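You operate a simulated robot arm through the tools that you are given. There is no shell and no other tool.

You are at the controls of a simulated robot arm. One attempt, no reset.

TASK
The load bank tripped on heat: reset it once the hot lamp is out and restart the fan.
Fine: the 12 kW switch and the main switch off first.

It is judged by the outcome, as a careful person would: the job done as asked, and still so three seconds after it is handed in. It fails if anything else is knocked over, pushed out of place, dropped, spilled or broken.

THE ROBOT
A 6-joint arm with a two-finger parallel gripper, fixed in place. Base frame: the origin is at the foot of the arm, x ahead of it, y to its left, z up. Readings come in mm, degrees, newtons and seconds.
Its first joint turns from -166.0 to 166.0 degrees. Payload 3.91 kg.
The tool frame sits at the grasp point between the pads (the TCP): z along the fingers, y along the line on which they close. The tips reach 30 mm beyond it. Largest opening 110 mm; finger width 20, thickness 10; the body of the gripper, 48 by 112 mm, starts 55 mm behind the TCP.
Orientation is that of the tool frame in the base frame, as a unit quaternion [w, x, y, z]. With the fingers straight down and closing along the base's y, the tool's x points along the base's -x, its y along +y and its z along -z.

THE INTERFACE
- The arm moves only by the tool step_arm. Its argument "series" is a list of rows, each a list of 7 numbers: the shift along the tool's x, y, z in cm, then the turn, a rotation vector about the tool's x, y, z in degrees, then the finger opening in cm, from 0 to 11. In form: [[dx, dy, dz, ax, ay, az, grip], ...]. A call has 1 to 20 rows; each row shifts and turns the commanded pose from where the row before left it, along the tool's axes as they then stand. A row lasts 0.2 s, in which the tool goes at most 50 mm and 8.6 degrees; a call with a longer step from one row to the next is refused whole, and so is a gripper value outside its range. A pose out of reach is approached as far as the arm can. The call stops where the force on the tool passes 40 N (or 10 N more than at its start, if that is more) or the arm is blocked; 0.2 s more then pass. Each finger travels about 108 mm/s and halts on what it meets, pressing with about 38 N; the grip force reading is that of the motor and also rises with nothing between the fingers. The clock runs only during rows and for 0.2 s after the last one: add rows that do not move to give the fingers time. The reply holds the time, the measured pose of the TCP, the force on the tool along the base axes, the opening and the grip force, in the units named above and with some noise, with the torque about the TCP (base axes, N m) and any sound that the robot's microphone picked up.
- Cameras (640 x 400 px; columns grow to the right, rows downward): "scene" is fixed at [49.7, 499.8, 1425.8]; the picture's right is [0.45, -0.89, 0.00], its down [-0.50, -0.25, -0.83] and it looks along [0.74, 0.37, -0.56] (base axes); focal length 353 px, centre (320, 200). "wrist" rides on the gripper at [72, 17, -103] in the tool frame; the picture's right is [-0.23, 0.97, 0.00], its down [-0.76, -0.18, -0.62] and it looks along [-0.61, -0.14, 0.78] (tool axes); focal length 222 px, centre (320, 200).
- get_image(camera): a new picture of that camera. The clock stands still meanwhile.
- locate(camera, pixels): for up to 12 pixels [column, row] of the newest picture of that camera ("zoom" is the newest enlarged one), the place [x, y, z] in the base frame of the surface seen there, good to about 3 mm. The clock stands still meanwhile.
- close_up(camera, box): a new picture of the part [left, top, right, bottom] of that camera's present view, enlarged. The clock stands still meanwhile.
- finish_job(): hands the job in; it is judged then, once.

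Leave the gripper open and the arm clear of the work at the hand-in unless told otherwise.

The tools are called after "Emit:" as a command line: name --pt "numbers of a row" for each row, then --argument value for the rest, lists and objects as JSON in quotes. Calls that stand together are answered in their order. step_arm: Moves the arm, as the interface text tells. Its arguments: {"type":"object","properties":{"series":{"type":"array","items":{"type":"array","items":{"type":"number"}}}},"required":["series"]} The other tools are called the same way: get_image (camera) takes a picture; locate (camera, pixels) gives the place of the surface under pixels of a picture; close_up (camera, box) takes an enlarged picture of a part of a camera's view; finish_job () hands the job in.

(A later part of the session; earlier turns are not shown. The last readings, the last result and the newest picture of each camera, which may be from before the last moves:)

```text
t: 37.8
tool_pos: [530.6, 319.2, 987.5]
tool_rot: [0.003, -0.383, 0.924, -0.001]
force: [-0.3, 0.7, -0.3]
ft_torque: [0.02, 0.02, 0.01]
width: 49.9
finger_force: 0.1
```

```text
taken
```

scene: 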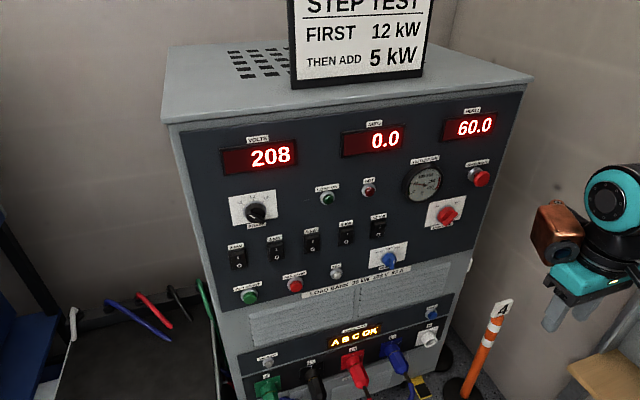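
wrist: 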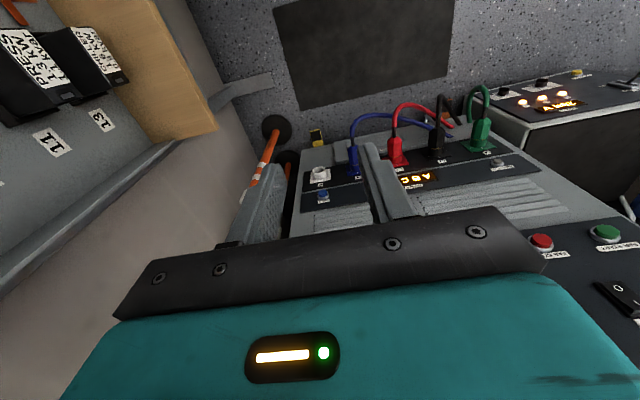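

The HOT lamp at (369,190) now looks dark. First the main switch still has to go off. I pitch the tool up 90° on this side.

Emit:
step_arm --pt "0 0 0 0 -8.2 0 5" --pt "0 0 0 0 -8.2 0 5" --pt "0 0 0 0 -8.2 0 5" --pt "0 0 0 0 -8.2 0 5" --pt "0 0 0 0 -8.2 0 5" --pt "0 0 0 0 -8.2 0 5" --pt "0 0 0 0 -8.2 0 5" --pt "0 0 0 0 -8.2 0 5" --pt "0 0 0 0 -8.2 0 5" --pt "0 0 0 0 -8.2 0 5" --pt "0 0 0 0 -8 0 5" --pt "0 0 0 0 0 0 5"

Emit:
close_up --camera "scene" --box '[300, 150, 500, 275]'

```text
t: 40.4
tool_pos: [531.7, 320.1, 985.3]
tool_rot: [0.656, -0.27, 0.652, 0.27]
force: [0.4, 0.2, 0.1]
ft_torque: [-0.01, -0.02, -0.01]
width: 50.1
finger_force: 0.1
```

```text
3.20 times, centred on (400, 212) of scene
```

zoom: 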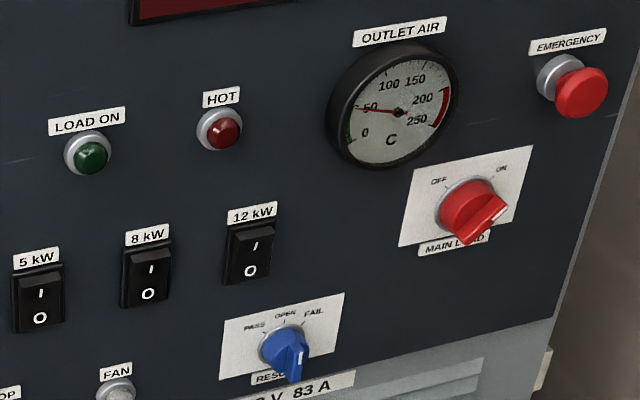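

HOT lamp is out and the tool reached horizontal and square on this side. Now I roll +225° (in two calls), so the pads align with the ridge with plenty of wrist travel left for turning it to OFF.

Emit:
step_arm --pt "0 0 0 0 0 8 5" --pt "0 0 0 0 0 8 5" --pt "0 0 0 0 0 8 5" --pt "0 0 0 0 0 8 5" --pt "0 0 0 0 0 8 5" --pt "0 0 0 0 0 8 5" --pt "0 0 0 0 0 8 5" --pt "0 0 0 0 0 8 5" --pt "0 0 0 0 0 8 5" --pt "0 0 0 0 0 8 5" --pt "0 0 0 0 0 8 5" --pt "0 0 0 0 0 8 5" --pt "0 0 0 0 0 8 5" --pt "0 0 0 0 0 8 5" --pt "0 0 0 0 0 8 5" --pt "0 0 0 0 0 0 5"

```text
t: 43.8
tool_pos: [531.5, 321.3, 985.0]
tool_rot: [0.093, 0.43, 0.56, 0.702]
force: [-0.1, -0.5, 0.7]
ft_torque: [-0.01, -0.01, 0.0]
width: 50.2
finger_force: 0.0
```

Rolled +120° without trouble. I continue the remaining +105°.

Emit:
step_arm --pt "0 0 0 0 0 8 4" --pt "0 0 0 0 0 8 4" --pt "0 0 0 0 0 8 4" --pt "0 0 0 0 0 8 4" --pt "0 0 0 0 0 8 4" --pt "0 0 0 0 0 8 4" --pt "0 0 0 0 0 8 4" --pt "0 0 0 0 0 8 4" --pt "0 0 0 0 0 8 4" --pt "0 0 0 0 0 8 4" --pt "0 0 0 0 0 8 4" --pt "0 0 0 0 0 8 4" --pt "0 0 0 0 0 8 4" --pt "0 0 0 0 0 1 4" --pt "0 0 0 0 0 0 4"

Emit:
get_image --camera "wrist"

Emit:
get_image --camera "scene"

```text
t: 47.0
tool_pos: [533.9, 319.8, 985.2]
tool_rot: [-0.5, 0.706, 0.0, 0.501]
force: [0.7, 0.6, 1.1]
ft_torque: [0.0, 0.02, 0.0]
width: 40.1
finger_force: 0.0
```

```text
taken
```

wrist: 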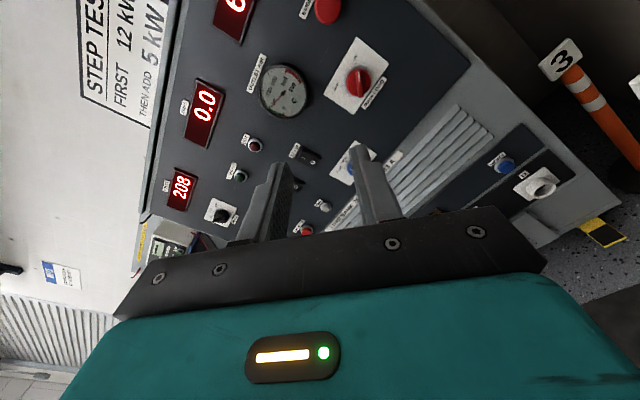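

```text
taken
```

scene: 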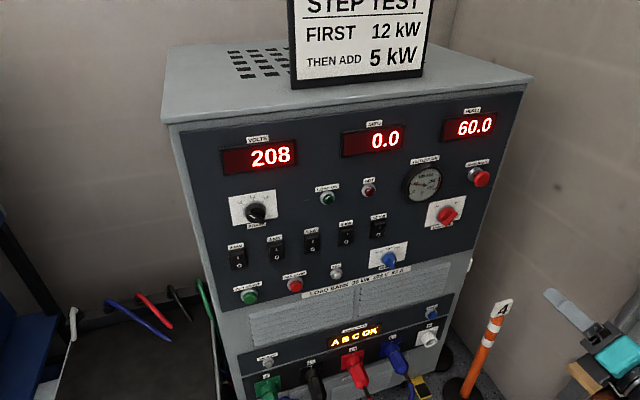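

The tool's x axis is now along up-right (the ridge direction) and it faces the panel squarely. I take a close-up of the knob from this view, pixel (357,85), to re-measure it.

Emit:
close_up --camera "wrist" --box '[310, 35, 406, 95]'

```text
6.67 times, centred on (358, 65) of wrist
```

zoom: 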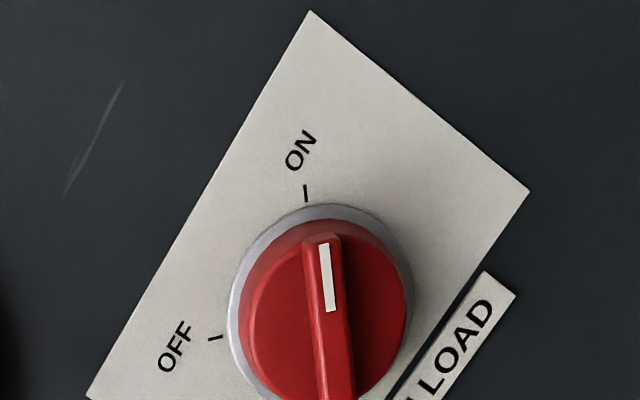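

The pointer lies nearly along the tool's x axis at the ON tick (305,192). OFF tick is at (215,338). I take a slightly lower crop and locate ridge edges and ends.

Emit:
close_up --camera "wrist" --box '[322, 50, 394, 110]'

```text
6.67 times, centred on (358, 80) of wrist
```

zoom: 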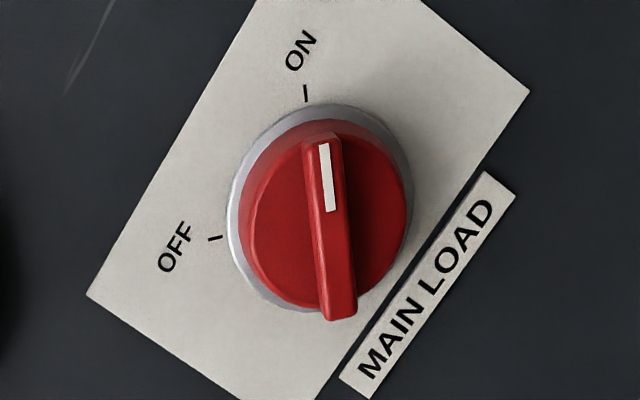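

Emit:
locate --camera "zoom" --pixels '[[329, 150], [342, 310], [333, 225], [320, 225], [346, 225], [270, 225], [390, 225], [305, 93], [215, 238], [88, 294], [528, 91], [235, 215]]'

Emit:
locate --camera "zoom" --pixels '[[326, 180], [340, 180], [335, 260], [350, 260], [313, 180], [324, 260], [300, 180], [365, 180], [290, 280], [380, 260], [322, 140], [340, 318]]'

```text
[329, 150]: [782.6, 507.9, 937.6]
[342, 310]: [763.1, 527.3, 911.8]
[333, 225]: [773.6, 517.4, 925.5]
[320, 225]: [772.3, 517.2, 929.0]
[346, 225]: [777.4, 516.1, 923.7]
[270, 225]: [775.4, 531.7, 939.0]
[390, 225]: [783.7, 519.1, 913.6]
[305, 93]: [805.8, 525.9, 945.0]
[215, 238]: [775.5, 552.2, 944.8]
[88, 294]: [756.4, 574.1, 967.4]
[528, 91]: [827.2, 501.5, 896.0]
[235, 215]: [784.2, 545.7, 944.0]
```

```text
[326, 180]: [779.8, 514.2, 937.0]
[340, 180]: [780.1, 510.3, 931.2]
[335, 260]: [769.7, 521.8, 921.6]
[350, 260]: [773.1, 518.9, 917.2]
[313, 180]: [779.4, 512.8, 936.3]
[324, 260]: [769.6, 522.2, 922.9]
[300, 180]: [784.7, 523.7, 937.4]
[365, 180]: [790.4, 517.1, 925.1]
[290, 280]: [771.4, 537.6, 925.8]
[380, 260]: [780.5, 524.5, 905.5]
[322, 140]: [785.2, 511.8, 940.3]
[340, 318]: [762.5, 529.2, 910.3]
```

From both views the knob centre is about u=180, z=925, ridge 8 mm thick, front 30 mm off the panel, disc face about 18 mm. I approach to 50 mm in front of the panel (20 mm ahead of the ridge), fingers open 3 cm.

Emit:
step_arm --pt "-0.316 0.894 3.696 0 0 0 3" --pt "-0.316 0.894 3.696 0 0 0 3" --pt "-0.316 0.894 3.696 0 0 0 3" --pt "-0.316 0.894 3.696 0 0 0 3" --pt "-0.316 0.894 3.696 0 0 0 3" --pt "-0.316 0.894 3.696 0 0 0 3" --pt "-0.316 0.894 3.696 0 0 0 3" --pt "0 0 0 0 0 0 3"

Emit:
get_image --camera "wrist"

Emit:
close_up --camera "scene" --box '[380, 160, 540, 260]'

```text
t: 48.8
tool_pos: [731.4, 481.7, 927.9]
tool_rot: [-0.5, 0.706, 0.0, 0.501]
force: [0.0, 0.1, 0.1]
ft_torque: [0.01, 0.0, -0.02]
width: 30.2
finger_force: 0.1
```

```text
taken
```

wrist: 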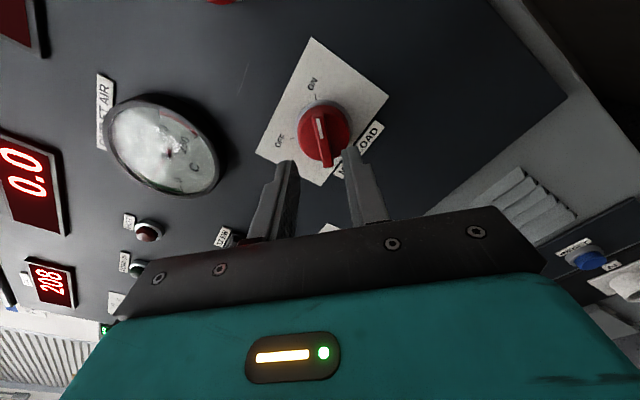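

```text
4.00 times, centred on (460, 210) of scene
```

zoom: 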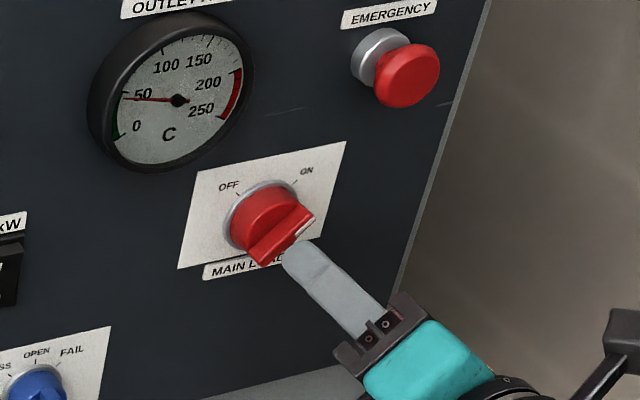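

The fingers are 20 mm short of the ridge. I check alignment with a wrist close-up: the tool axis should cross the ridge's middle at about wrist pixel (320,147).

Emit:
close_up --camera "wrist" --box '[272, 90, 368, 180]'

Emit:
step_arm --pt "0 0 0 0 0 0 3"

```text
4.44 times, centred on (320, 135) of wrist
```

zoom: 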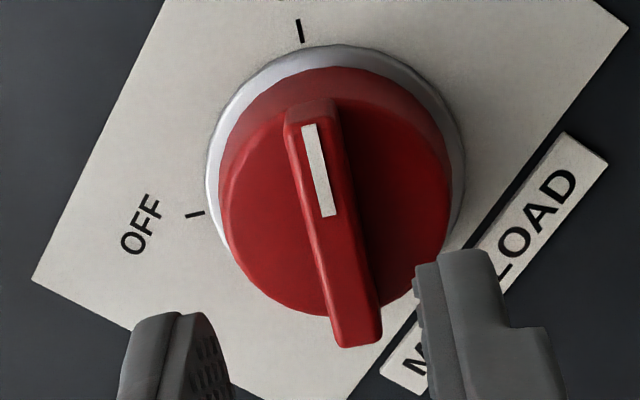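

```text
t: 49.2
tool_pos: [732.5, 482.6, 925.9]
tool_rot: [-0.499, 0.706, 0.0, 0.502]
force: [-0.4, -0.4, 1.2]
ft_torque: [0.01, 0.02, 0.02]
width: 29.9
finger_force: 0.0
```

The ridge centre sits about 4–5 mm to the right of the tool axis. I shift by 2.8 mm along both tool x and y (net 4 mm right), then advance 26 mm so the pads come alongside the ridge.

Emit:
step_arm --pt "0.28 0.28 0 0 0 0 3" --pt "0 0 1.3 0 0 0 3" --pt "0 0 1.3 0 0 0 3" --pt "0 0 0 0 0 0 3"

Emit:
close_up --camera "wrist" --box '[264, 90, 376, 190]'

Emit:
close_up --camera "scene" --box '[410, 180, 490, 230]'

```text
t: 50.2
tool_pos: [754.6, 498.1, 926.3]
tool_rot: [-0.5, 0.706, 0.001, 0.501]
force: [-0.4, -0.4, -1.1]
ft_torque: [0.02, 0.01, -0.05]
width: 29.7
finger_force: 0.0
```

```text
4.00 times, centred on (320, 140) of wrist
```

zoom: 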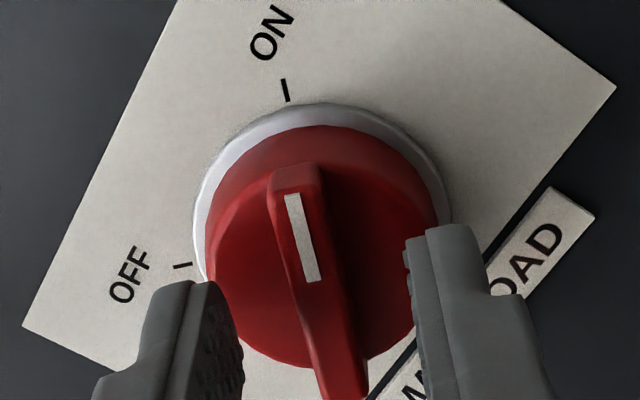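

```text
8.00 times, centred on (450, 205) of scene
```

zoom: 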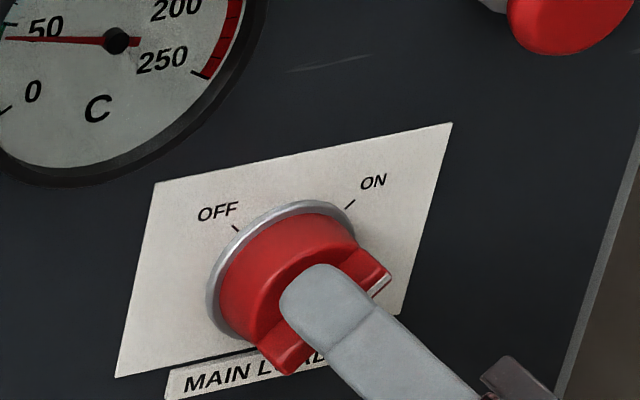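

The ridge lies between the fingers in both views; tip about 27 mm off the panel. I advance 5 mm more (tips just short of the disc face) and then close the fingers on the ridge.

Emit:
step_arm --pt "0 0 0.3 0 0 0 3" --pt "0 0 0.25 0 0 0 3" --pt "0 0 0 0 0 0 1.8" --pt "0 0 0 0 0 0 1.2"

Emit:
close_up --camera "wrist" --box '[264, 100, 376, 200]'

Emit:
close_up --camera "scene" --box '[410, 180, 490, 230]'

```text
t: 51.2
tool_pos: [758.7, 501.5, 924.7]
tool_rot: [-0.5, 0.706, 0.0, 0.501]
force: [-0.8, -0.2, -0.4]
ft_torque: [0.01, 0.01, -0.01]
width: 11.8
finger_force: 0.1
```

```text
4.00 times, centred on (320, 150) of wrist
```

zoom: 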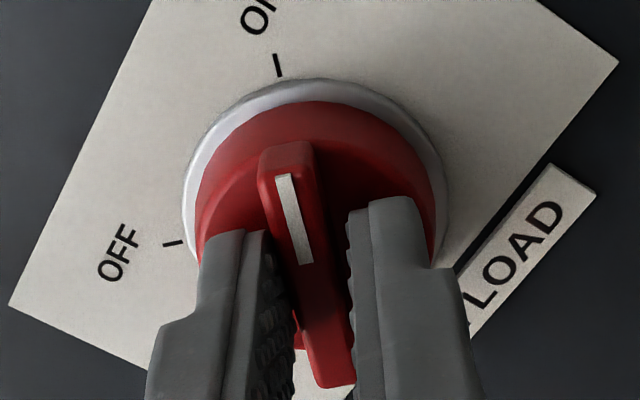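

```text
8.00 times, centred on (450, 205) of scene
```

zoom: 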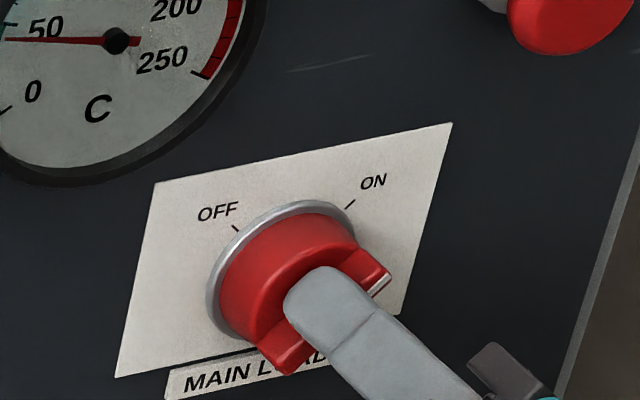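

The pads straddle the ridge with about 12 mm opening and no contact force. I close to grip.

Emit:
step_arm --pt "0 0 0 0 0 0 0.8" --pt "0 0 0 0 0 0 0.4" --pt "0 0 0 0 0 0 0.2"

```text
t: 52.0
tool_pos: [759.6, 504.0, 926.3]
tool_rot: [-0.5, 0.706, 0.0, 0.502]
force: [-1.8, 7.0, 9.5]
ft_torque: [0.0, 0.03, 0.31]
width: 8.8
finger_force: 44.9
```

Gripped: opening 8.8 mm on the ridge, side force about 11 N. I relieve 0.8 mm toward tool −y and start turning counter-clockwise, 5 × 8°.

Emit:
step_arm --pt "0 -0.08 0 0 0 0 0.2" --pt "0 0 0 0 0 -6 0.2" --pt "0 0 0 0 0 -6 0.2" --pt "0 0 0 0 0 -6 0.2"

Emit:
close_up --camera "scene" --box '[410, 180, 490, 230]'

```text
t: 53.0
tool_pos: [760.0, 502.6, 925.6]
tool_rot: [-0.416, 0.697, 0.111, 0.573]
force: [-21.2, -0.2, 0.9]
ft_torque: [0.79, -0.75, -0.2]
width: 8.9
finger_force: 44.8
```

```text
8.00 times, centred on (450, 205) of scene
```

zoom: 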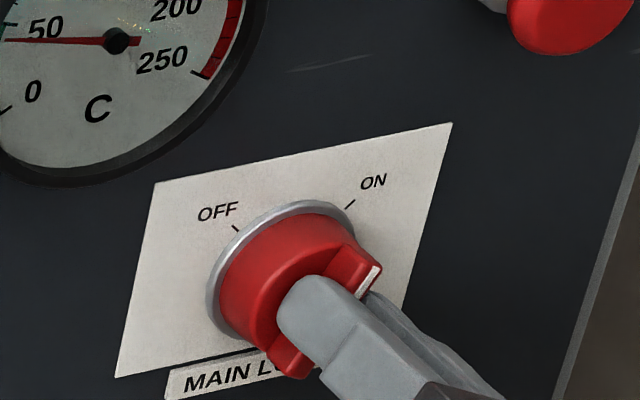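

The knob is turning with the fingers. I continue, watching the force.

Emit:
step_arm --pt "0 0 -0.03 0 0 -6 0.2" --pt "0 0 -0.03 0 0 -6 0.2" --pt "0 0 0 0 0 -6 0.2" --pt "0 0 0 0 0 -6 0.2"

Emit:
close_up --camera "scene" --box '[410, 180, 490, 230]'

```text
t: 54.0
tool_pos: [758.8, 504.4, 927.1]
tool_rot: [-0.287, 0.659, 0.254, 0.647]
force: [-27.8, 4.4, -1.2]
ft_torque: [-0.62, 0.68, 0.58]
width: 8.7
finger_force: 44.8
```

```text
8.00 times, centred on (450, 205) of scene
```

zoom: 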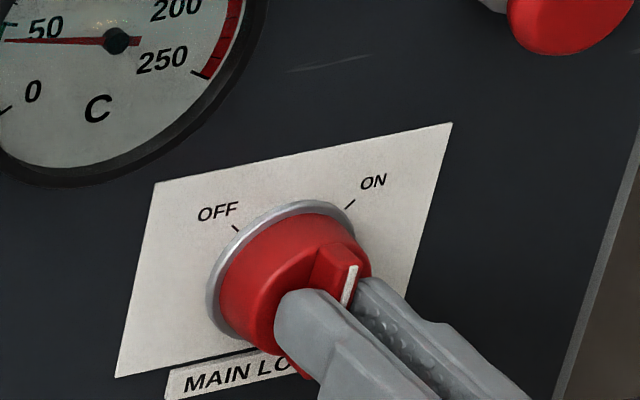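

The pointer is now near straight up, with about 23 N pushing the tool left and 16 N outward. I relieve 1 mm left and 0.6 mm out, then keep turning.

Emit:
step_arm --pt "0 -0.1 -0.06 0 0 0 0.2" --pt "0 0 0 0 0 -6 0.2" --pt "0 0 0 0 0 -6 0.2" --pt "0 0 0 0 0 -6 0.2"

Emit:
close_up --camera "scene" --box '[410, 180, 490, 230]'

```text
t: 55.0
tool_pos: [758.4, 503.8, 925.3]
tool_rot: [-0.181, 0.611, 0.353, 0.684]
force: [-20.4, 4.3, -6.9]
ft_torque: [0.21, -0.17, 0.6]
width: 8.9
finger_force: 45.2
```

```text
8.00 times, centred on (450, 205) of scene
```

zoom: 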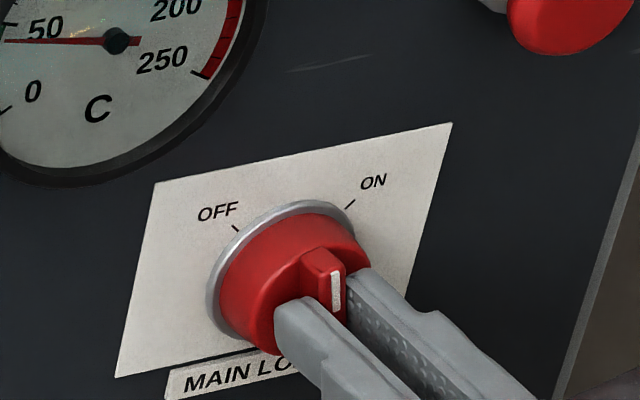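

Turned about 60° so far. I continue 24° more.

Emit:
step_arm --pt "0 -0.05 -0.04 0 0 -6 0.2" --pt "0 0 0 0 0 -6 0.2" --pt "0 0 0 0 0 -6 0.2" --pt "0 0 0 0 0 -6 0.2"

Emit:
close_up --camera "scene" --box '[410, 180, 490, 230]'

```text
t: 56.0
tool_pos: [757.5, 504.5, 925.6]
tool_rot: [-0.036, 0.524, 0.474, 0.706]
force: [-31.4, -0.2, -18.0]
ft_torque: [0.22, -0.18, 1.17]
width: 8.9
finger_force: 45.3
```

```text
8.00 times, centred on (450, 205) of scene
```

zoom: 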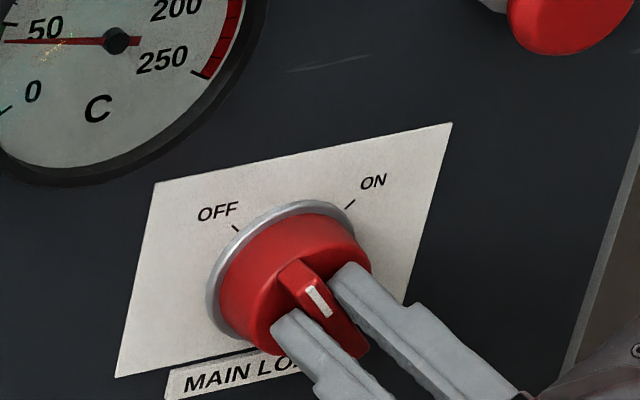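

The pointer is nearly at OFF; force has risen to about 36 N mainly sideways. I relieve 1.2 mm in tool −y and 0.7 mm outward, then turn the last 7°.

Emit:
step_arm --pt "0 -0.12 -0.07 0 0 0 0.2" --pt "0 0 0 0 0 -4 0.2" --pt "0 0 0 0 0 -4 0.2"

Emit:
close_up --camera "scene" --box '[410, 180, 490, 230]'

Emit:
close_up --camera "wrist" --box '[240, 80, 400, 200]'

```text
t: 56.8
tool_pos: [756.4, 504.1, 927.6]
tool_rot: [0.013, 0.49, 0.508, 0.708]
force: [-6.4, 17.9, -5.2]
ft_torque: [-0.15, 0.97, 0.02]
width: 8.7
finger_force: 44.6
```

```text
8.00 times, centred on (450, 205) of scene
```

zoom: 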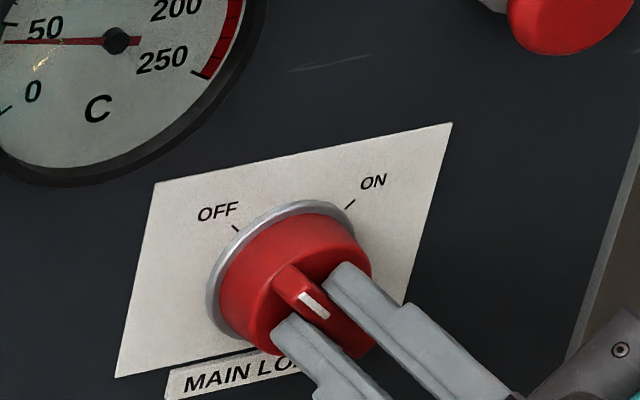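

```text
3.33 times, centred on (320, 140) of wrist
```

zoom: 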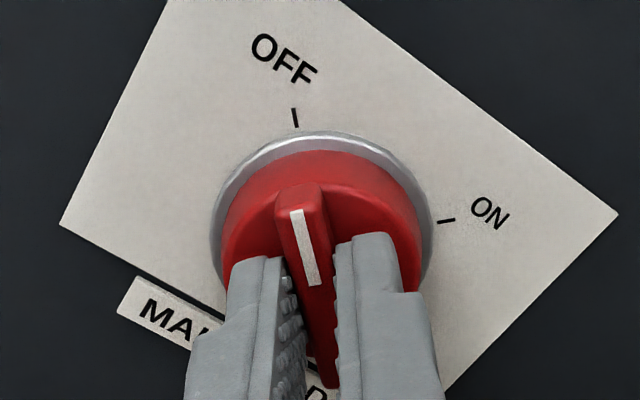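

The pointer now lines up with the OFF tick in the wrist view. I open the fingers and back straight off.

Emit:
step_arm --pt "0 0 0 0 0 0 1.5" --pt "0 0 0 0 0 0 3" --pt "0 0 0 0 0 0 3" --pt "0 0 -2 0 0 0 3" --pt "0 0 -3 0 0 0 3" --pt "0 0 -3 0 0 0 3" --pt "0 0 0 0 0 0 3"

Emit:
close_up --camera "scene" --box '[410, 180, 490, 230]'

Emit:
close_up --camera "wrist" --box '[240, 50, 400, 170]'

Emit:
get_image --camera "scene"

```text
t: 58.4
tool_pos: [703.4, 445.1, 925.5]
tool_rot: [0.014, 0.491, 0.508, 0.708]
force: [0.3, -0.5, -0.1]
ft_torque: [-0.03, 0.01, 0.0]
width: 30.0
finger_force: 0.1
```

```text
8.00 times, centred on (450, 205) of scene
```

zoom: 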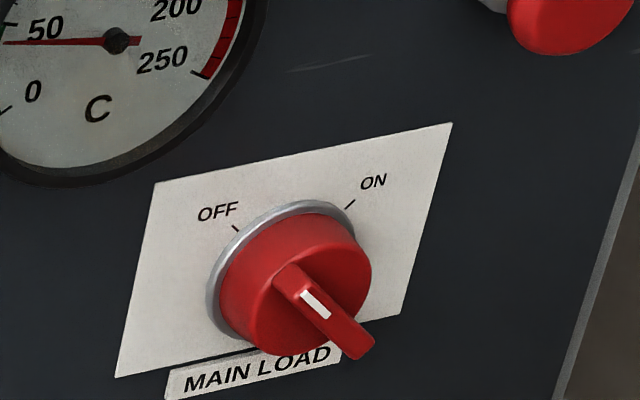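

```text
3.33 times, centred on (320, 110) of wrist
```

zoom: 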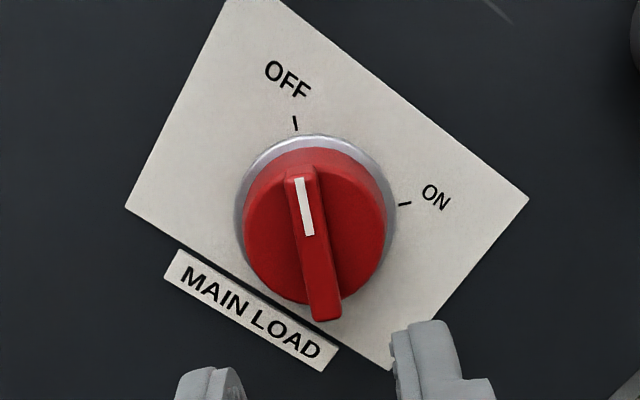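

```text
taken
```

scene: 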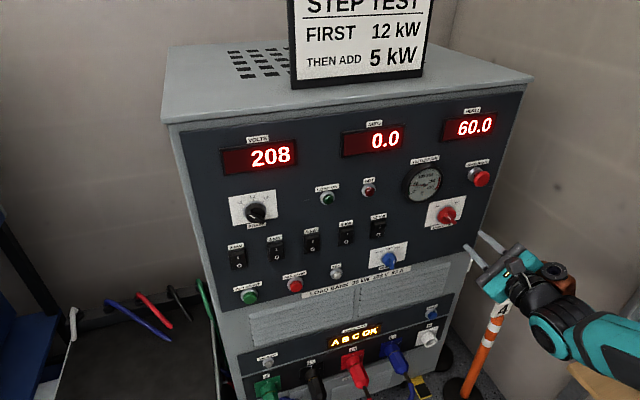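

MAIN LOAD is at OFF, HOT is out, and the 12 kW rocker is off. Now RESET (scene (432,313)). I roll +45° so the camera is upright above the fingers, close the fingers, and go down in front of the panel at about 100 mm clearance.

Emit:
step_arm --pt "0 0 0 0 0 8 1" --pt "0 0 0 0 0 8 0" --pt "0 0 0 0 0 8 0" --pt "0 0 0 0 0 8 0" --pt "0 0 0 0 0 8 0" --pt "0 0 0 0 0 6 0" --pt "-4 0.4 0 0 0 0 0" --pt "-4 0.4 0 0 0 0 0" --pt "-4 0.4 0 0 0 0 0" --pt "-4 0.4 0 0 0 0 0" --pt "0 0 0 0 0 0 0"

Emit:
get_image --camera "wrist"

Emit:
get_image --camera "scene"

```text
t: 60.8
tool_pos: [716.9, 433.2, 766.9]
tool_rot: [-0.264, 0.65, 0.276, 0.657]
force: [0.5, -0.1, -0.4]
ft_torque: [0.01, 0.01, 0.0]
width: 0.0
finger_force: 38.0
```

```text
taken
```

wrist: 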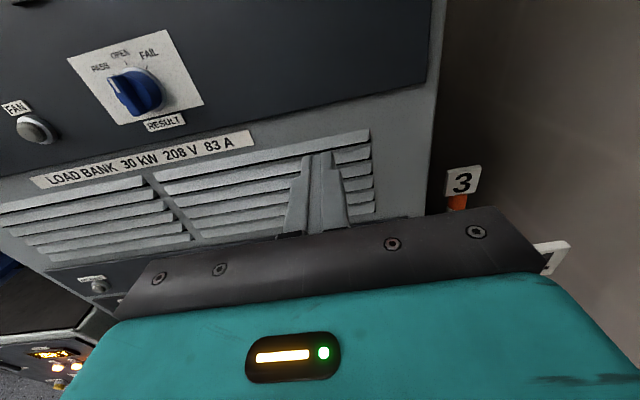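

```text
taken
```

scene: 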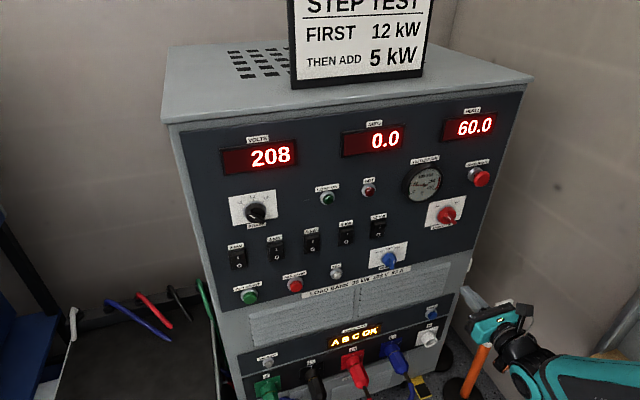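

All fine. Before going lower I locate the RESET button precisely in the scene view, around (432,313).

Emit:
close_up --camera "scene" --box '[392, 290, 472, 350]'

```text
6.67 times, centred on (432, 320) of scene
```

zoom: 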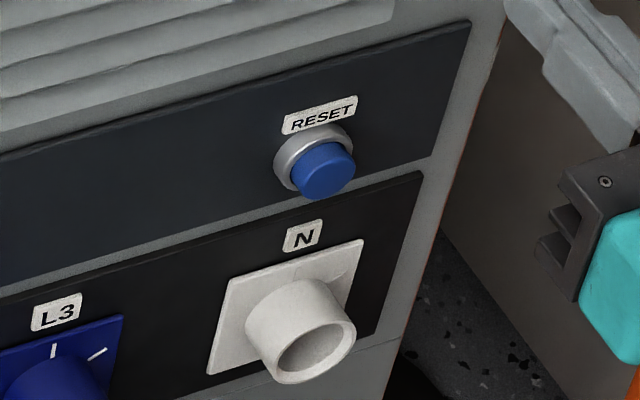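

Emit:
locate --camera "zoom" --pixels '[[330, 175], [318, 155], [305, 170], [345, 178], [325, 190], [282, 160], [345, 135], [400, 150], [300, 350], [350, 320], [292, 130], [70, 385]]'

```text
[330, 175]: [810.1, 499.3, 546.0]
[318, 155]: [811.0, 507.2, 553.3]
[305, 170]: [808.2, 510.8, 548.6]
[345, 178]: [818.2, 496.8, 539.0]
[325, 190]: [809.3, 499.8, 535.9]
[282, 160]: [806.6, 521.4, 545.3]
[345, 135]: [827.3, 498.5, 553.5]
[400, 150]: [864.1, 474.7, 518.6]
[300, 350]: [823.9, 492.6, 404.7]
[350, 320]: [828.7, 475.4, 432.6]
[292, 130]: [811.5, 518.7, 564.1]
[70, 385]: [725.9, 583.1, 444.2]
```

RESET's face centre is about u=218, z=545, standing about 16 mm off the panel. The N socket below ends at z≈460 and is clear. I go down 222 mm and 17 mm right, still 100 mm off the panel.

Emit:
step_arm --pt "-4.44 0.35 0 0 0 0 0" --pt "-4.44 0.35 0 0 0 0 0" --pt "-4.44 0.35 0 0 0 0 0" --pt "-4.44 0.35 0 0 0 0 0" --pt "-4.44 0.35 0 0 0 0 0" --pt "0 0 0 0 0 0 0"

Emit:
get_image --camera "wrist"

Emit:
get_image --camera "scene"

```text
t: 62.2
tool_pos: [732.0, 419.8, 543.8]
tool_rot: [-0.264, 0.65, 0.275, 0.657]
force: [0.3, 0.2, -0.8]
ft_torque: [0.01, 0.0, -0.02]
width: 0.3
finger_force: 38.2
```

```text
taken
```

wrist: 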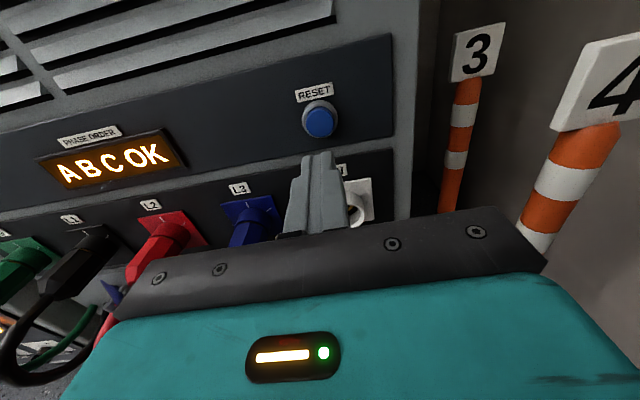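

```text
taken
```

scene: 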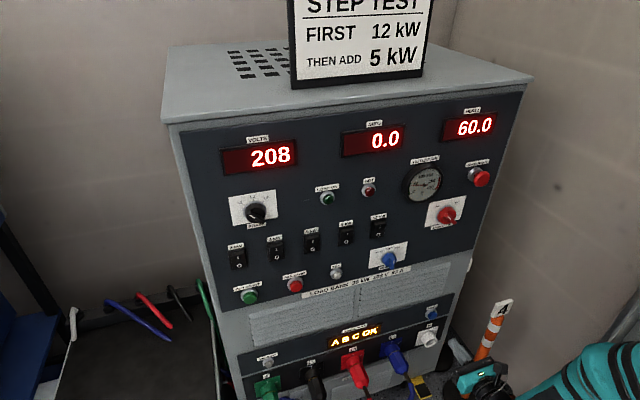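

The tool axis projects to wrist pixel (320,122), right on the blue RESET button. I advance 75 mm, leaving about 6 mm.

Emit:
step_arm --pt "0 0 2.5 0 0 0 0" --pt "0 0 2.5 0 0 0 0" --pt "0 0 2.4 0 0 0 0" --pt "0 0 0 0 0 0 0"

Emit:
close_up --camera "scene" --box '[392, 280, 488, 340]'

Emit:
get_image --camera "wrist"

```text
t: 63.2
tool_pos: [782.6, 470.4, 541.8]
tool_rot: [-0.265, 0.65, 0.276, 0.657]
force: [0.2, -0.1, -0.2]
ft_torque: [-0.01, 0.02, 0.04]
width: 0.0
finger_force: 38.2
```

```text
6.67 times, centred on (440, 310) of scene
```

zoom: 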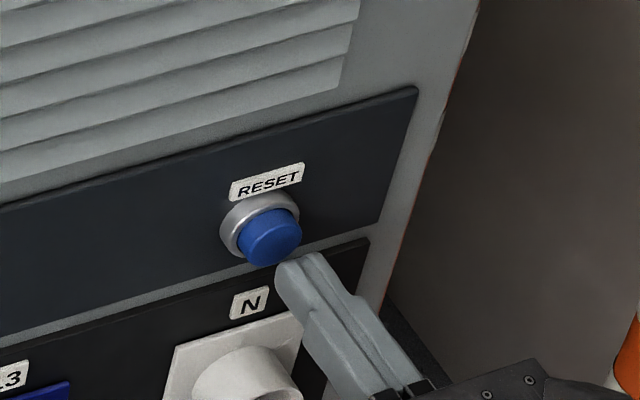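

```text
taken
```

wrist: 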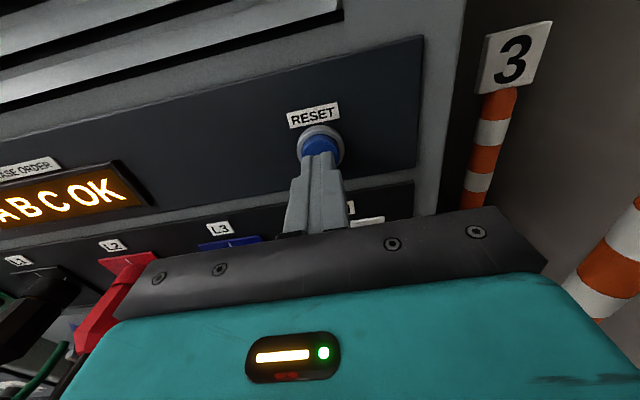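

I check the fingertip against the button by locating points on it in an enlarged scene view.

Emit:
close_up --camera "scene" --box '[408, 290, 456, 320]'

```text
13.33 times, centred on (432, 305) of scene
```

zoom: 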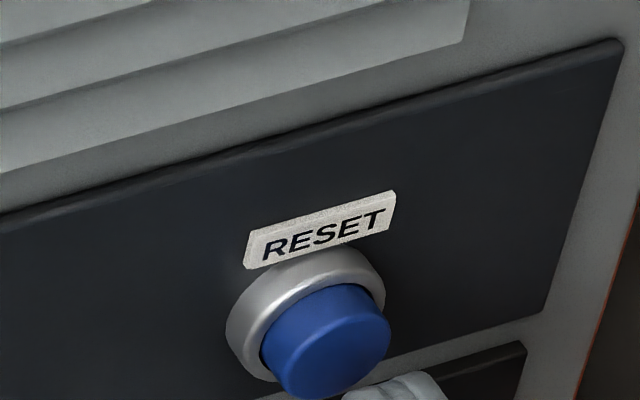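

Emit:
close_up --camera "scene" --box '[416, 300, 464, 330]'

```text
13.33 times, centred on (440, 315) of scene
```

zoom: 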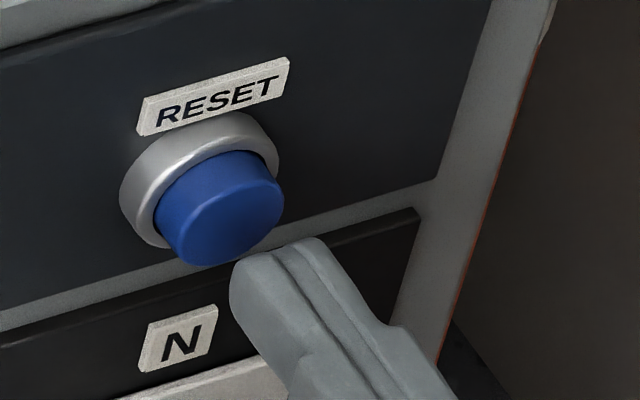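

Emit:
locate --camera "zoom" --pixels '[[240, 215], [270, 205], [215, 240], [205, 190], [240, 265], [285, 255], [320, 248], [260, 285], [300, 280], [245, 300], [130, 190], [270, 145]]'

```text
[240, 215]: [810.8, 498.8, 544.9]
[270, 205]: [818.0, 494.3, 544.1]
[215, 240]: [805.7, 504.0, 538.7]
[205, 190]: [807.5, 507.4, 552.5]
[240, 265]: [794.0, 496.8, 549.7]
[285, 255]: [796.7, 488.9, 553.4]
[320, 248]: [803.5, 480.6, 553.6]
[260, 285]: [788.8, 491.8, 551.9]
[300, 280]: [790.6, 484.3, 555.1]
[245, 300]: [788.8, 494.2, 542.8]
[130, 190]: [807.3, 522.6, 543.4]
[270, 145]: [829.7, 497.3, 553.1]
```

The tip is centred at u≈219, z≈543, matching the button face (u≈219, z≈545); just perspective made it look low. I creep in.

Emit:
step_arm --pt "0.1 0 0.4 0 0 0 0" --pt "0 0 0.3 0 0 0 0" --pt "0 0 0.2 0 0 0 0"

```text
t: 64.0
tool_pos: [787.4, 476.9, 544.5]
tool_rot: [-0.265, 0.65, 0.275, 0.656]
force: [0.0, -0.5, 0.6]
ft_torque: [-0.02, -0.01, 0.01]
width: 0.1
finger_force: 37.8
```

Tip is about 18 mm off the panel with no force yet. I continue in 2 mm steps to press.

Emit:
step_arm --pt "0 0 0.2 0 0 0 0" --pt "0 0 0.2 0 0 0 0" --pt "0 0 0.2 0 0 0 0"

```text
t: 64.8
tool_pos: [792.7, 480.7, 542.7]
tool_rot: [-0.266, 0.65, 0.276, 0.656]
force: [-1.4, -2.0, -0.3]
ft_torque: [-0.03, 0.03, -0.02]
width: 0.0
finger_force: 37.9
heard: click
```

A click was heard at light force: RESET went in. I back off and look at the panel.

Emit:
step_arm --pt "0 0 -0.8 0 0 0 0" --pt "0 0 -3 0 0 0 0" --pt "0 0 -4 0 0 0 0" --pt "0 0 -3 0 0 0 0" --pt "0 0 0 0 0 0 0"

Emit:
get_image --camera "scene"

Emit:
close_up --camera "scene" --box '[230, 290, 450, 400]'

Emit:
close_up --camera "scene" --box '[220, 160, 480, 310]'

```text
t: 66.0
tool_pos: [714.7, 403.9, 544.1]
tool_rot: [-0.264, 0.65, 0.276, 0.657]
force: [0.1, 0.0, -0.6]
ft_torque: [-0.02, -0.03, 0.02]
width: 0.0
finger_force: 37.7
```

```text
taken
```

scene: 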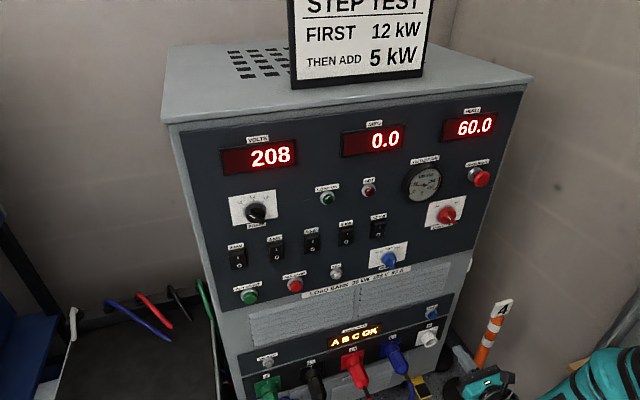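

```text
2.91 times, centred on (340, 345) of scene
```

zoom: 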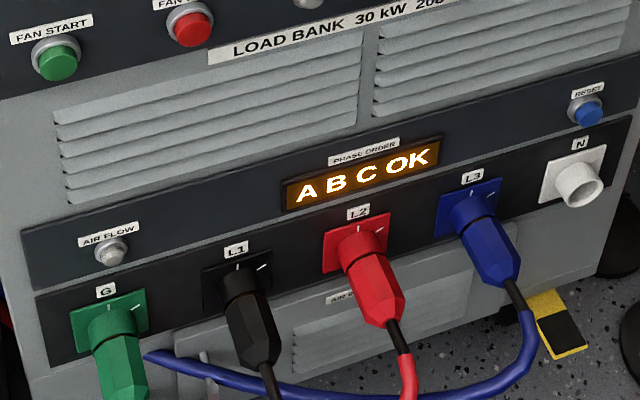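

```text
2.46 times, centred on (350, 235) of scene
```

zoom: 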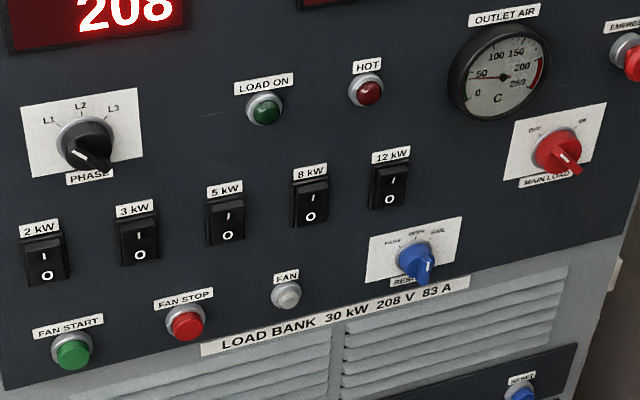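

RESET clicked, HOT is out, MAIN LOAD off. Now FAN START on the far left (scene (249,297)). I have to bring the wrist around to the other side: first go up and back to about z=960, 340 mm off the panel.

Emit:
step_arm --pt "4.6 -0.5 0 0 0 0 0" --pt "4.6 -0.5 0 0 0 0 0" --pt "4.6 -0.5 0 0 0 0 0" --pt "4.6 -0.5 0 0 0 0 0" --pt "4.6 -0.5 0 0 0 0 0" --pt "4.6 -0.5 0 0 0 0 0" --pt "4.6 -0.5 0 0 0 0 0" --pt "4.6 -0.5 0 0 0 0 0" --pt "4.6 -0.5 0 0 0 0 0" --pt "0 -0.5 -3.8 0 0 0 0" --pt "0 -0.5 -3.8 0 0 0 0" --pt "0 -0.5 -3.8 0 0 0 0" --pt "0 -0.5 -3.8 0 0 0 0" --pt "0 -0.5 -3.8 0 0 0 0" --pt "0 0 0 0 0 0 0"

```text
t: 69.2
tool_pos: [525.0, 324.0, 957.8]
tool_rot: [-0.265, 0.65, 0.277, 0.656]
force: [-0.5, 0.5, 0.0]
ft_torque: [0.0, 0.01, 0.03]
width: 0.0
finger_force: 37.7
```

At (525, 324, 958). Now I roll −180° back (in two calls) before lowering the tool.

Emit:
step_arm --pt "0 0 0 0 0 -8.2 0" --pt "0 0 0 0 0 -8.2 0" --pt "0 0 0 0 0 -8.2 0" --pt "0 0 0 0 0 -8.2 0" --pt "0 0 0 0 0 -8.2 0" --pt "0 0 0 0 0 -8.2 0" --pt "0 0 0 0 0 -8.2 0" --pt "0 0 0 0 0 -8.2 0" --pt "0 0 0 0 0 -8.2 0" --pt "0 0 0 0 0 -8.2 0" --pt "0 0 0 0 0 -8.2 0" --pt "0 0 0 0 0 -8.2 0" --pt "0 0 0 0 0 -8.2 0" --pt "0 0 0 0 0 -8.2 0" --pt "0 0 0 0 0 -8.2 0" --pt "0 0 0 0 0 -8.2 0" --pt "0 0 0 0 0 -8.2 0" --pt "0 0 0 0 0 -8.2 0" --pt "0 0 0 0 0 0 0"

```text
t: 73.2
tool_pos: [526.2, 325.7, 957.2]
tool_rot: [0.557, -0.085, 0.701, 0.437]
force: [-1.3, -0.4, 0.8]
ft_torque: [0.0, -0.02, -0.04]
width: 0.0
finger_force: 38.2
```

Now the final −31° of roll and then the pitch down, 90° in 8.2° steps.

Emit:
step_arm --pt "0 0 0 0 0 -7.8 0" --pt "0 0 0 0 0 -7.8 0" --pt "0 0 0 0 0 -7.8 0" --pt "0 0 0 0 0 -7.8 0" --pt "0 0 0 0 8.2 0 0" --pt "0 0 0 0 8.2 0 0" --pt "0 0 0 0 8.2 0 0" --pt "0 0 0 0 8.2 0 0" --pt "0 0 0 0 8.2 0 0" --pt "0 0 0 0 8.2 0 0" --pt "0 0 0 0 8.2 0 0" --pt "0 0 0 0 8.2 0 0" --pt "0 0 0 0 8.2 0 0" --pt "0 0 0 0 8.2 0 0" --pt "0 0 0 0 8 0 0" --pt "0 0 0 0 0 0 0"

```text
t: 76.6
tool_pos: [524.6, 325.1, 958.1]
tool_rot: [0.001, -0.383, 0.924, 0.001]
force: [-0.2, 0.4, 0.4]
ft_torque: [-0.02, 0.01, -0.03]
width: 0.0
finger_force: 37.4
```

Exactly straight down again. I swing left 36 cm parallel to the panel (still about 340 mm away from it).

Emit:
step_arm --pt "0 4.5 0 0 0 0 0" --pt "0 4.5 0 0 0 0 0" --pt "0 4.5 0 0 0 0 0" --pt "0 4.5 0 0 0 0 0" --pt "0 4.5 0 0 0 0 0" --pt "0 4.5 0 0 0 0 0" --pt "0 4.5 0 0 0 0 0" --pt "0 4.5 0 0 0 0 0" --pt "0 0 0 0 0 0 0"

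Emit:
get_image --camera "scene"

```text
t: 78.6
tool_pos: [273.0, 574.7, 958.2]
tool_rot: [0.0, -0.383, 0.924, 0.001]
force: [0.1, 0.4, 0.5]
ft_torque: [0.0, -0.02, 0.03]
width: 0.0
finger_force: 37.7
```

```text
taken
```

scene: 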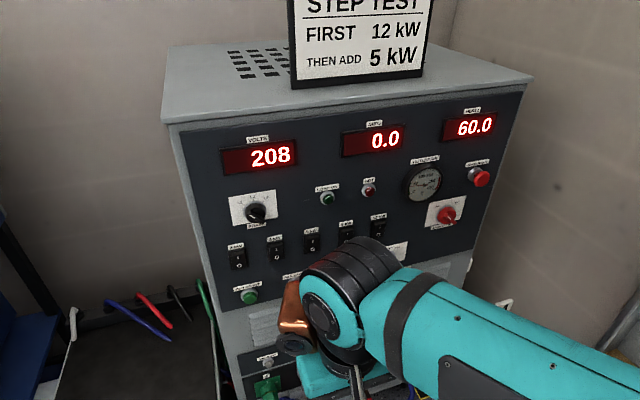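

Clear. FAN START is visible at (249,297). I pitch the tool up 90° on this side, and measure the button on an enlarged scene view.

Emit:
step_arm --pt "0 0 0 0 -8.2 0 0" --pt "0 0 0 0 -8.2 0 0" --pt "0 0 0 0 -8.2 0 0" --pt "0 0 0 0 -8.2 0 0" --pt "0 0 0 0 -8.2 0 0" --pt "0 0 0 0 -8.2 0 0" --pt "0 0 0 0 -8.2 0 0" --pt "0 0 0 0 -8.2 0 0" --pt "0 0 0 0 -8.2 0 0" --pt "0 0 0 0 -8.2 0 0" --pt "0 0 0 0 -8 0 0" --pt "0 0 0 0 0 0 0"

Emit:
close_up --camera "scene" --box '[220, 270, 284, 310]'

```text
t: 81.2
tool_pos: [270.6, 579.8, 957.3]
tool_rot: [0.654, -0.269, 0.652, 0.272]
force: [-0.4, -0.4, -0.2]
ft_torque: [-0.03, -0.01, -0.02]
width: 0.0
finger_force: 37.4
```

```text
10.00 times, centred on (252, 290) of scene
```

zoom: 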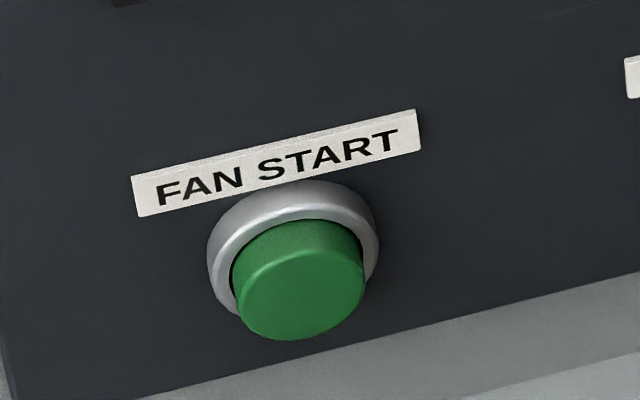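

Emit:
locate --camera "zoom" --pixels '[[302, 292], [270, 300], [335, 285], [300, 325], [300, 262], [212, 260], [375, 245], [300, 235], [290, 188], [250, 285], [355, 280], [100, 280]]'

```text
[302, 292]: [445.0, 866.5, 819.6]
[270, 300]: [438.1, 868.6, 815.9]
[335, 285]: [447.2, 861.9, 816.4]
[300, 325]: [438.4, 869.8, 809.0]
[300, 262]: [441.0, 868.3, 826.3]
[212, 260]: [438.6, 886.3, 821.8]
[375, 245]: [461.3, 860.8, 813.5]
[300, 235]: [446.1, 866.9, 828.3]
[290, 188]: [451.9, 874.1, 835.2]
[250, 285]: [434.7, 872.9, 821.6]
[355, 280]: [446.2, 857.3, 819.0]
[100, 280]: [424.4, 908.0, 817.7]
```

FAN START's face centre is about u=−300, z=818, 17 mm off the panel. There's a green cable near the cabinet's left edge, so I check the wrist view and its place before approaching.

Emit:
get_image --camera "wrist"

Emit:
get_image --camera "scene"

Emit:
locate --camera "scene" --pixels '[[204, 290], [212, 325], [200, 282], [175, 290], [150, 300], [73, 312], [120, 305], [220, 350]]'

```text
taken
```

wrist: 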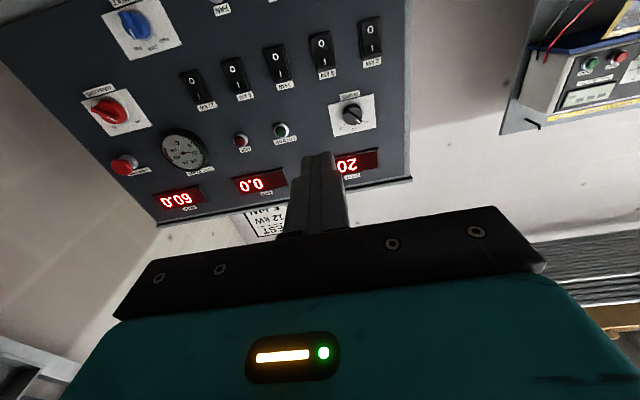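

```text
taken
```

scene: 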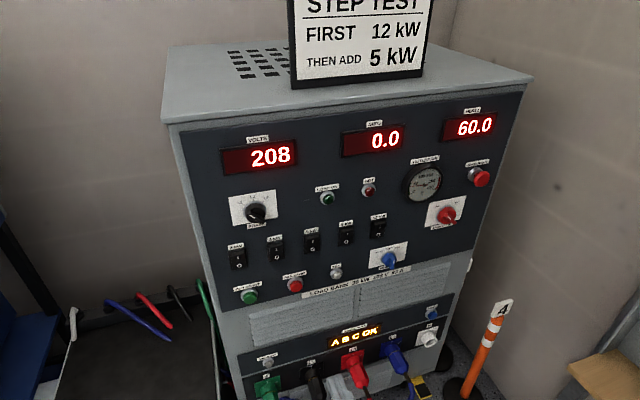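

```text
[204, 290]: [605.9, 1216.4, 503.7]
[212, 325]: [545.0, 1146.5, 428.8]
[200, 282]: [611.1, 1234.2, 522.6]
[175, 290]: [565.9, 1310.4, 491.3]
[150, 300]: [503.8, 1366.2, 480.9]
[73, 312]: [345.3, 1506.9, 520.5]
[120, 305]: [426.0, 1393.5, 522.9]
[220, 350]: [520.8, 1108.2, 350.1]
```

Those cables are far behind and low (y > 1100, z ≈ 500), so the way is clear. I approach to about 13 mm in front of FAN START.

Emit:
step_arm --pt "1.99 1.163 4.0 0 0 0 0" --pt "1.99 1.163 4.0 0 0 0 0" --pt "1.99 1.163 4.0 0 0 0 0" --pt "1.99 1.163 4.0 0 0 0 0" --pt "1.99 1.163 4.0 0 0 0 0" --pt "1.99 1.163 4.0 0 0 0 0" --pt "1.99 1.163 4.0 0 0 0 0" --pt "0 0 0 0 0 0 0"

Emit:
close_up --camera "scene" --box '[210, 260, 306, 320]'

Emit:
get_image --camera "wrist"

```text
t: 83.0
tool_pos: [414.8, 835.6, 821.3]
tool_rot: [0.654, -0.27, 0.653, 0.272]
force: [0.4, -0.1, -0.1]
ft_torque: [0.0, -0.03, -0.01]
width: 0.0
finger_force: 37.9
```

```text
6.67 times, centred on (258, 290) of scene
```

zoom: 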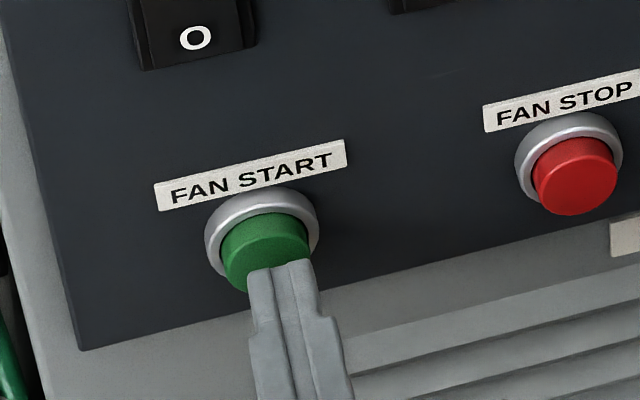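

```text
taken
```

wrist: 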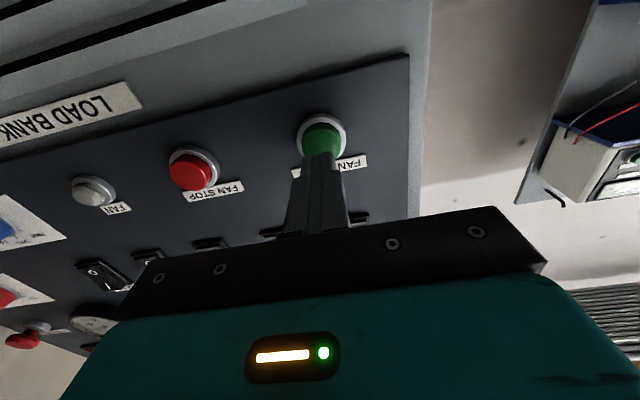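

The fingertip is in front of the green FAN START button (wrist pixel (320,140)), away from the red FAN STOP. I nudge 2 mm down and left and creep in.

Emit:
step_arm --pt "0.2 0.15 0.4 0 0 0 0" --pt "0 0 0.4 0 0 0 0" --pt "0 0 0.2 0 0 0 0"

```text
t: 83.8
tool_pos: [420.4, 843.9, 819.0]
tool_rot: [0.654, -0.268, 0.654, 0.27]
force: [0.2, 0.3, 1.0]
ft_torque: [0.02, 0.04, 0.01]
width: 0.0
finger_force: 37.4
```

Tip about 18 mm off the panel, no force yet. I press in 2 mm steps.

Emit:
step_arm --pt "0 0 0.2 0 0 0 0" --pt "0 0 0.2 0 0 0 0" --pt "0 0 0.2 0 0 0 0"

Emit:
close_up --camera "scene" --box '[220, 230, 380, 330]'

```text
t: 84.6
tool_pos: [424.6, 848.3, 817.9]
tool_rot: [0.654, -0.269, 0.653, 0.272]
force: [-4.1, -4.1, -1.1]
ft_torque: [0.01, 0.02, -0.03]
width: 0.0
finger_force: 38.2
heard: click
```

```text
4.00 times, centred on (300, 280) of scene
```

zoom: 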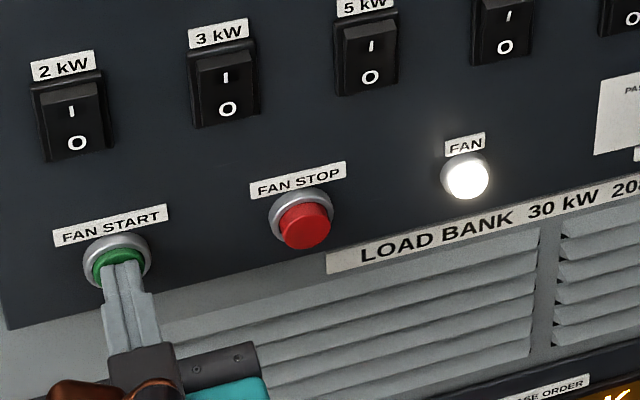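

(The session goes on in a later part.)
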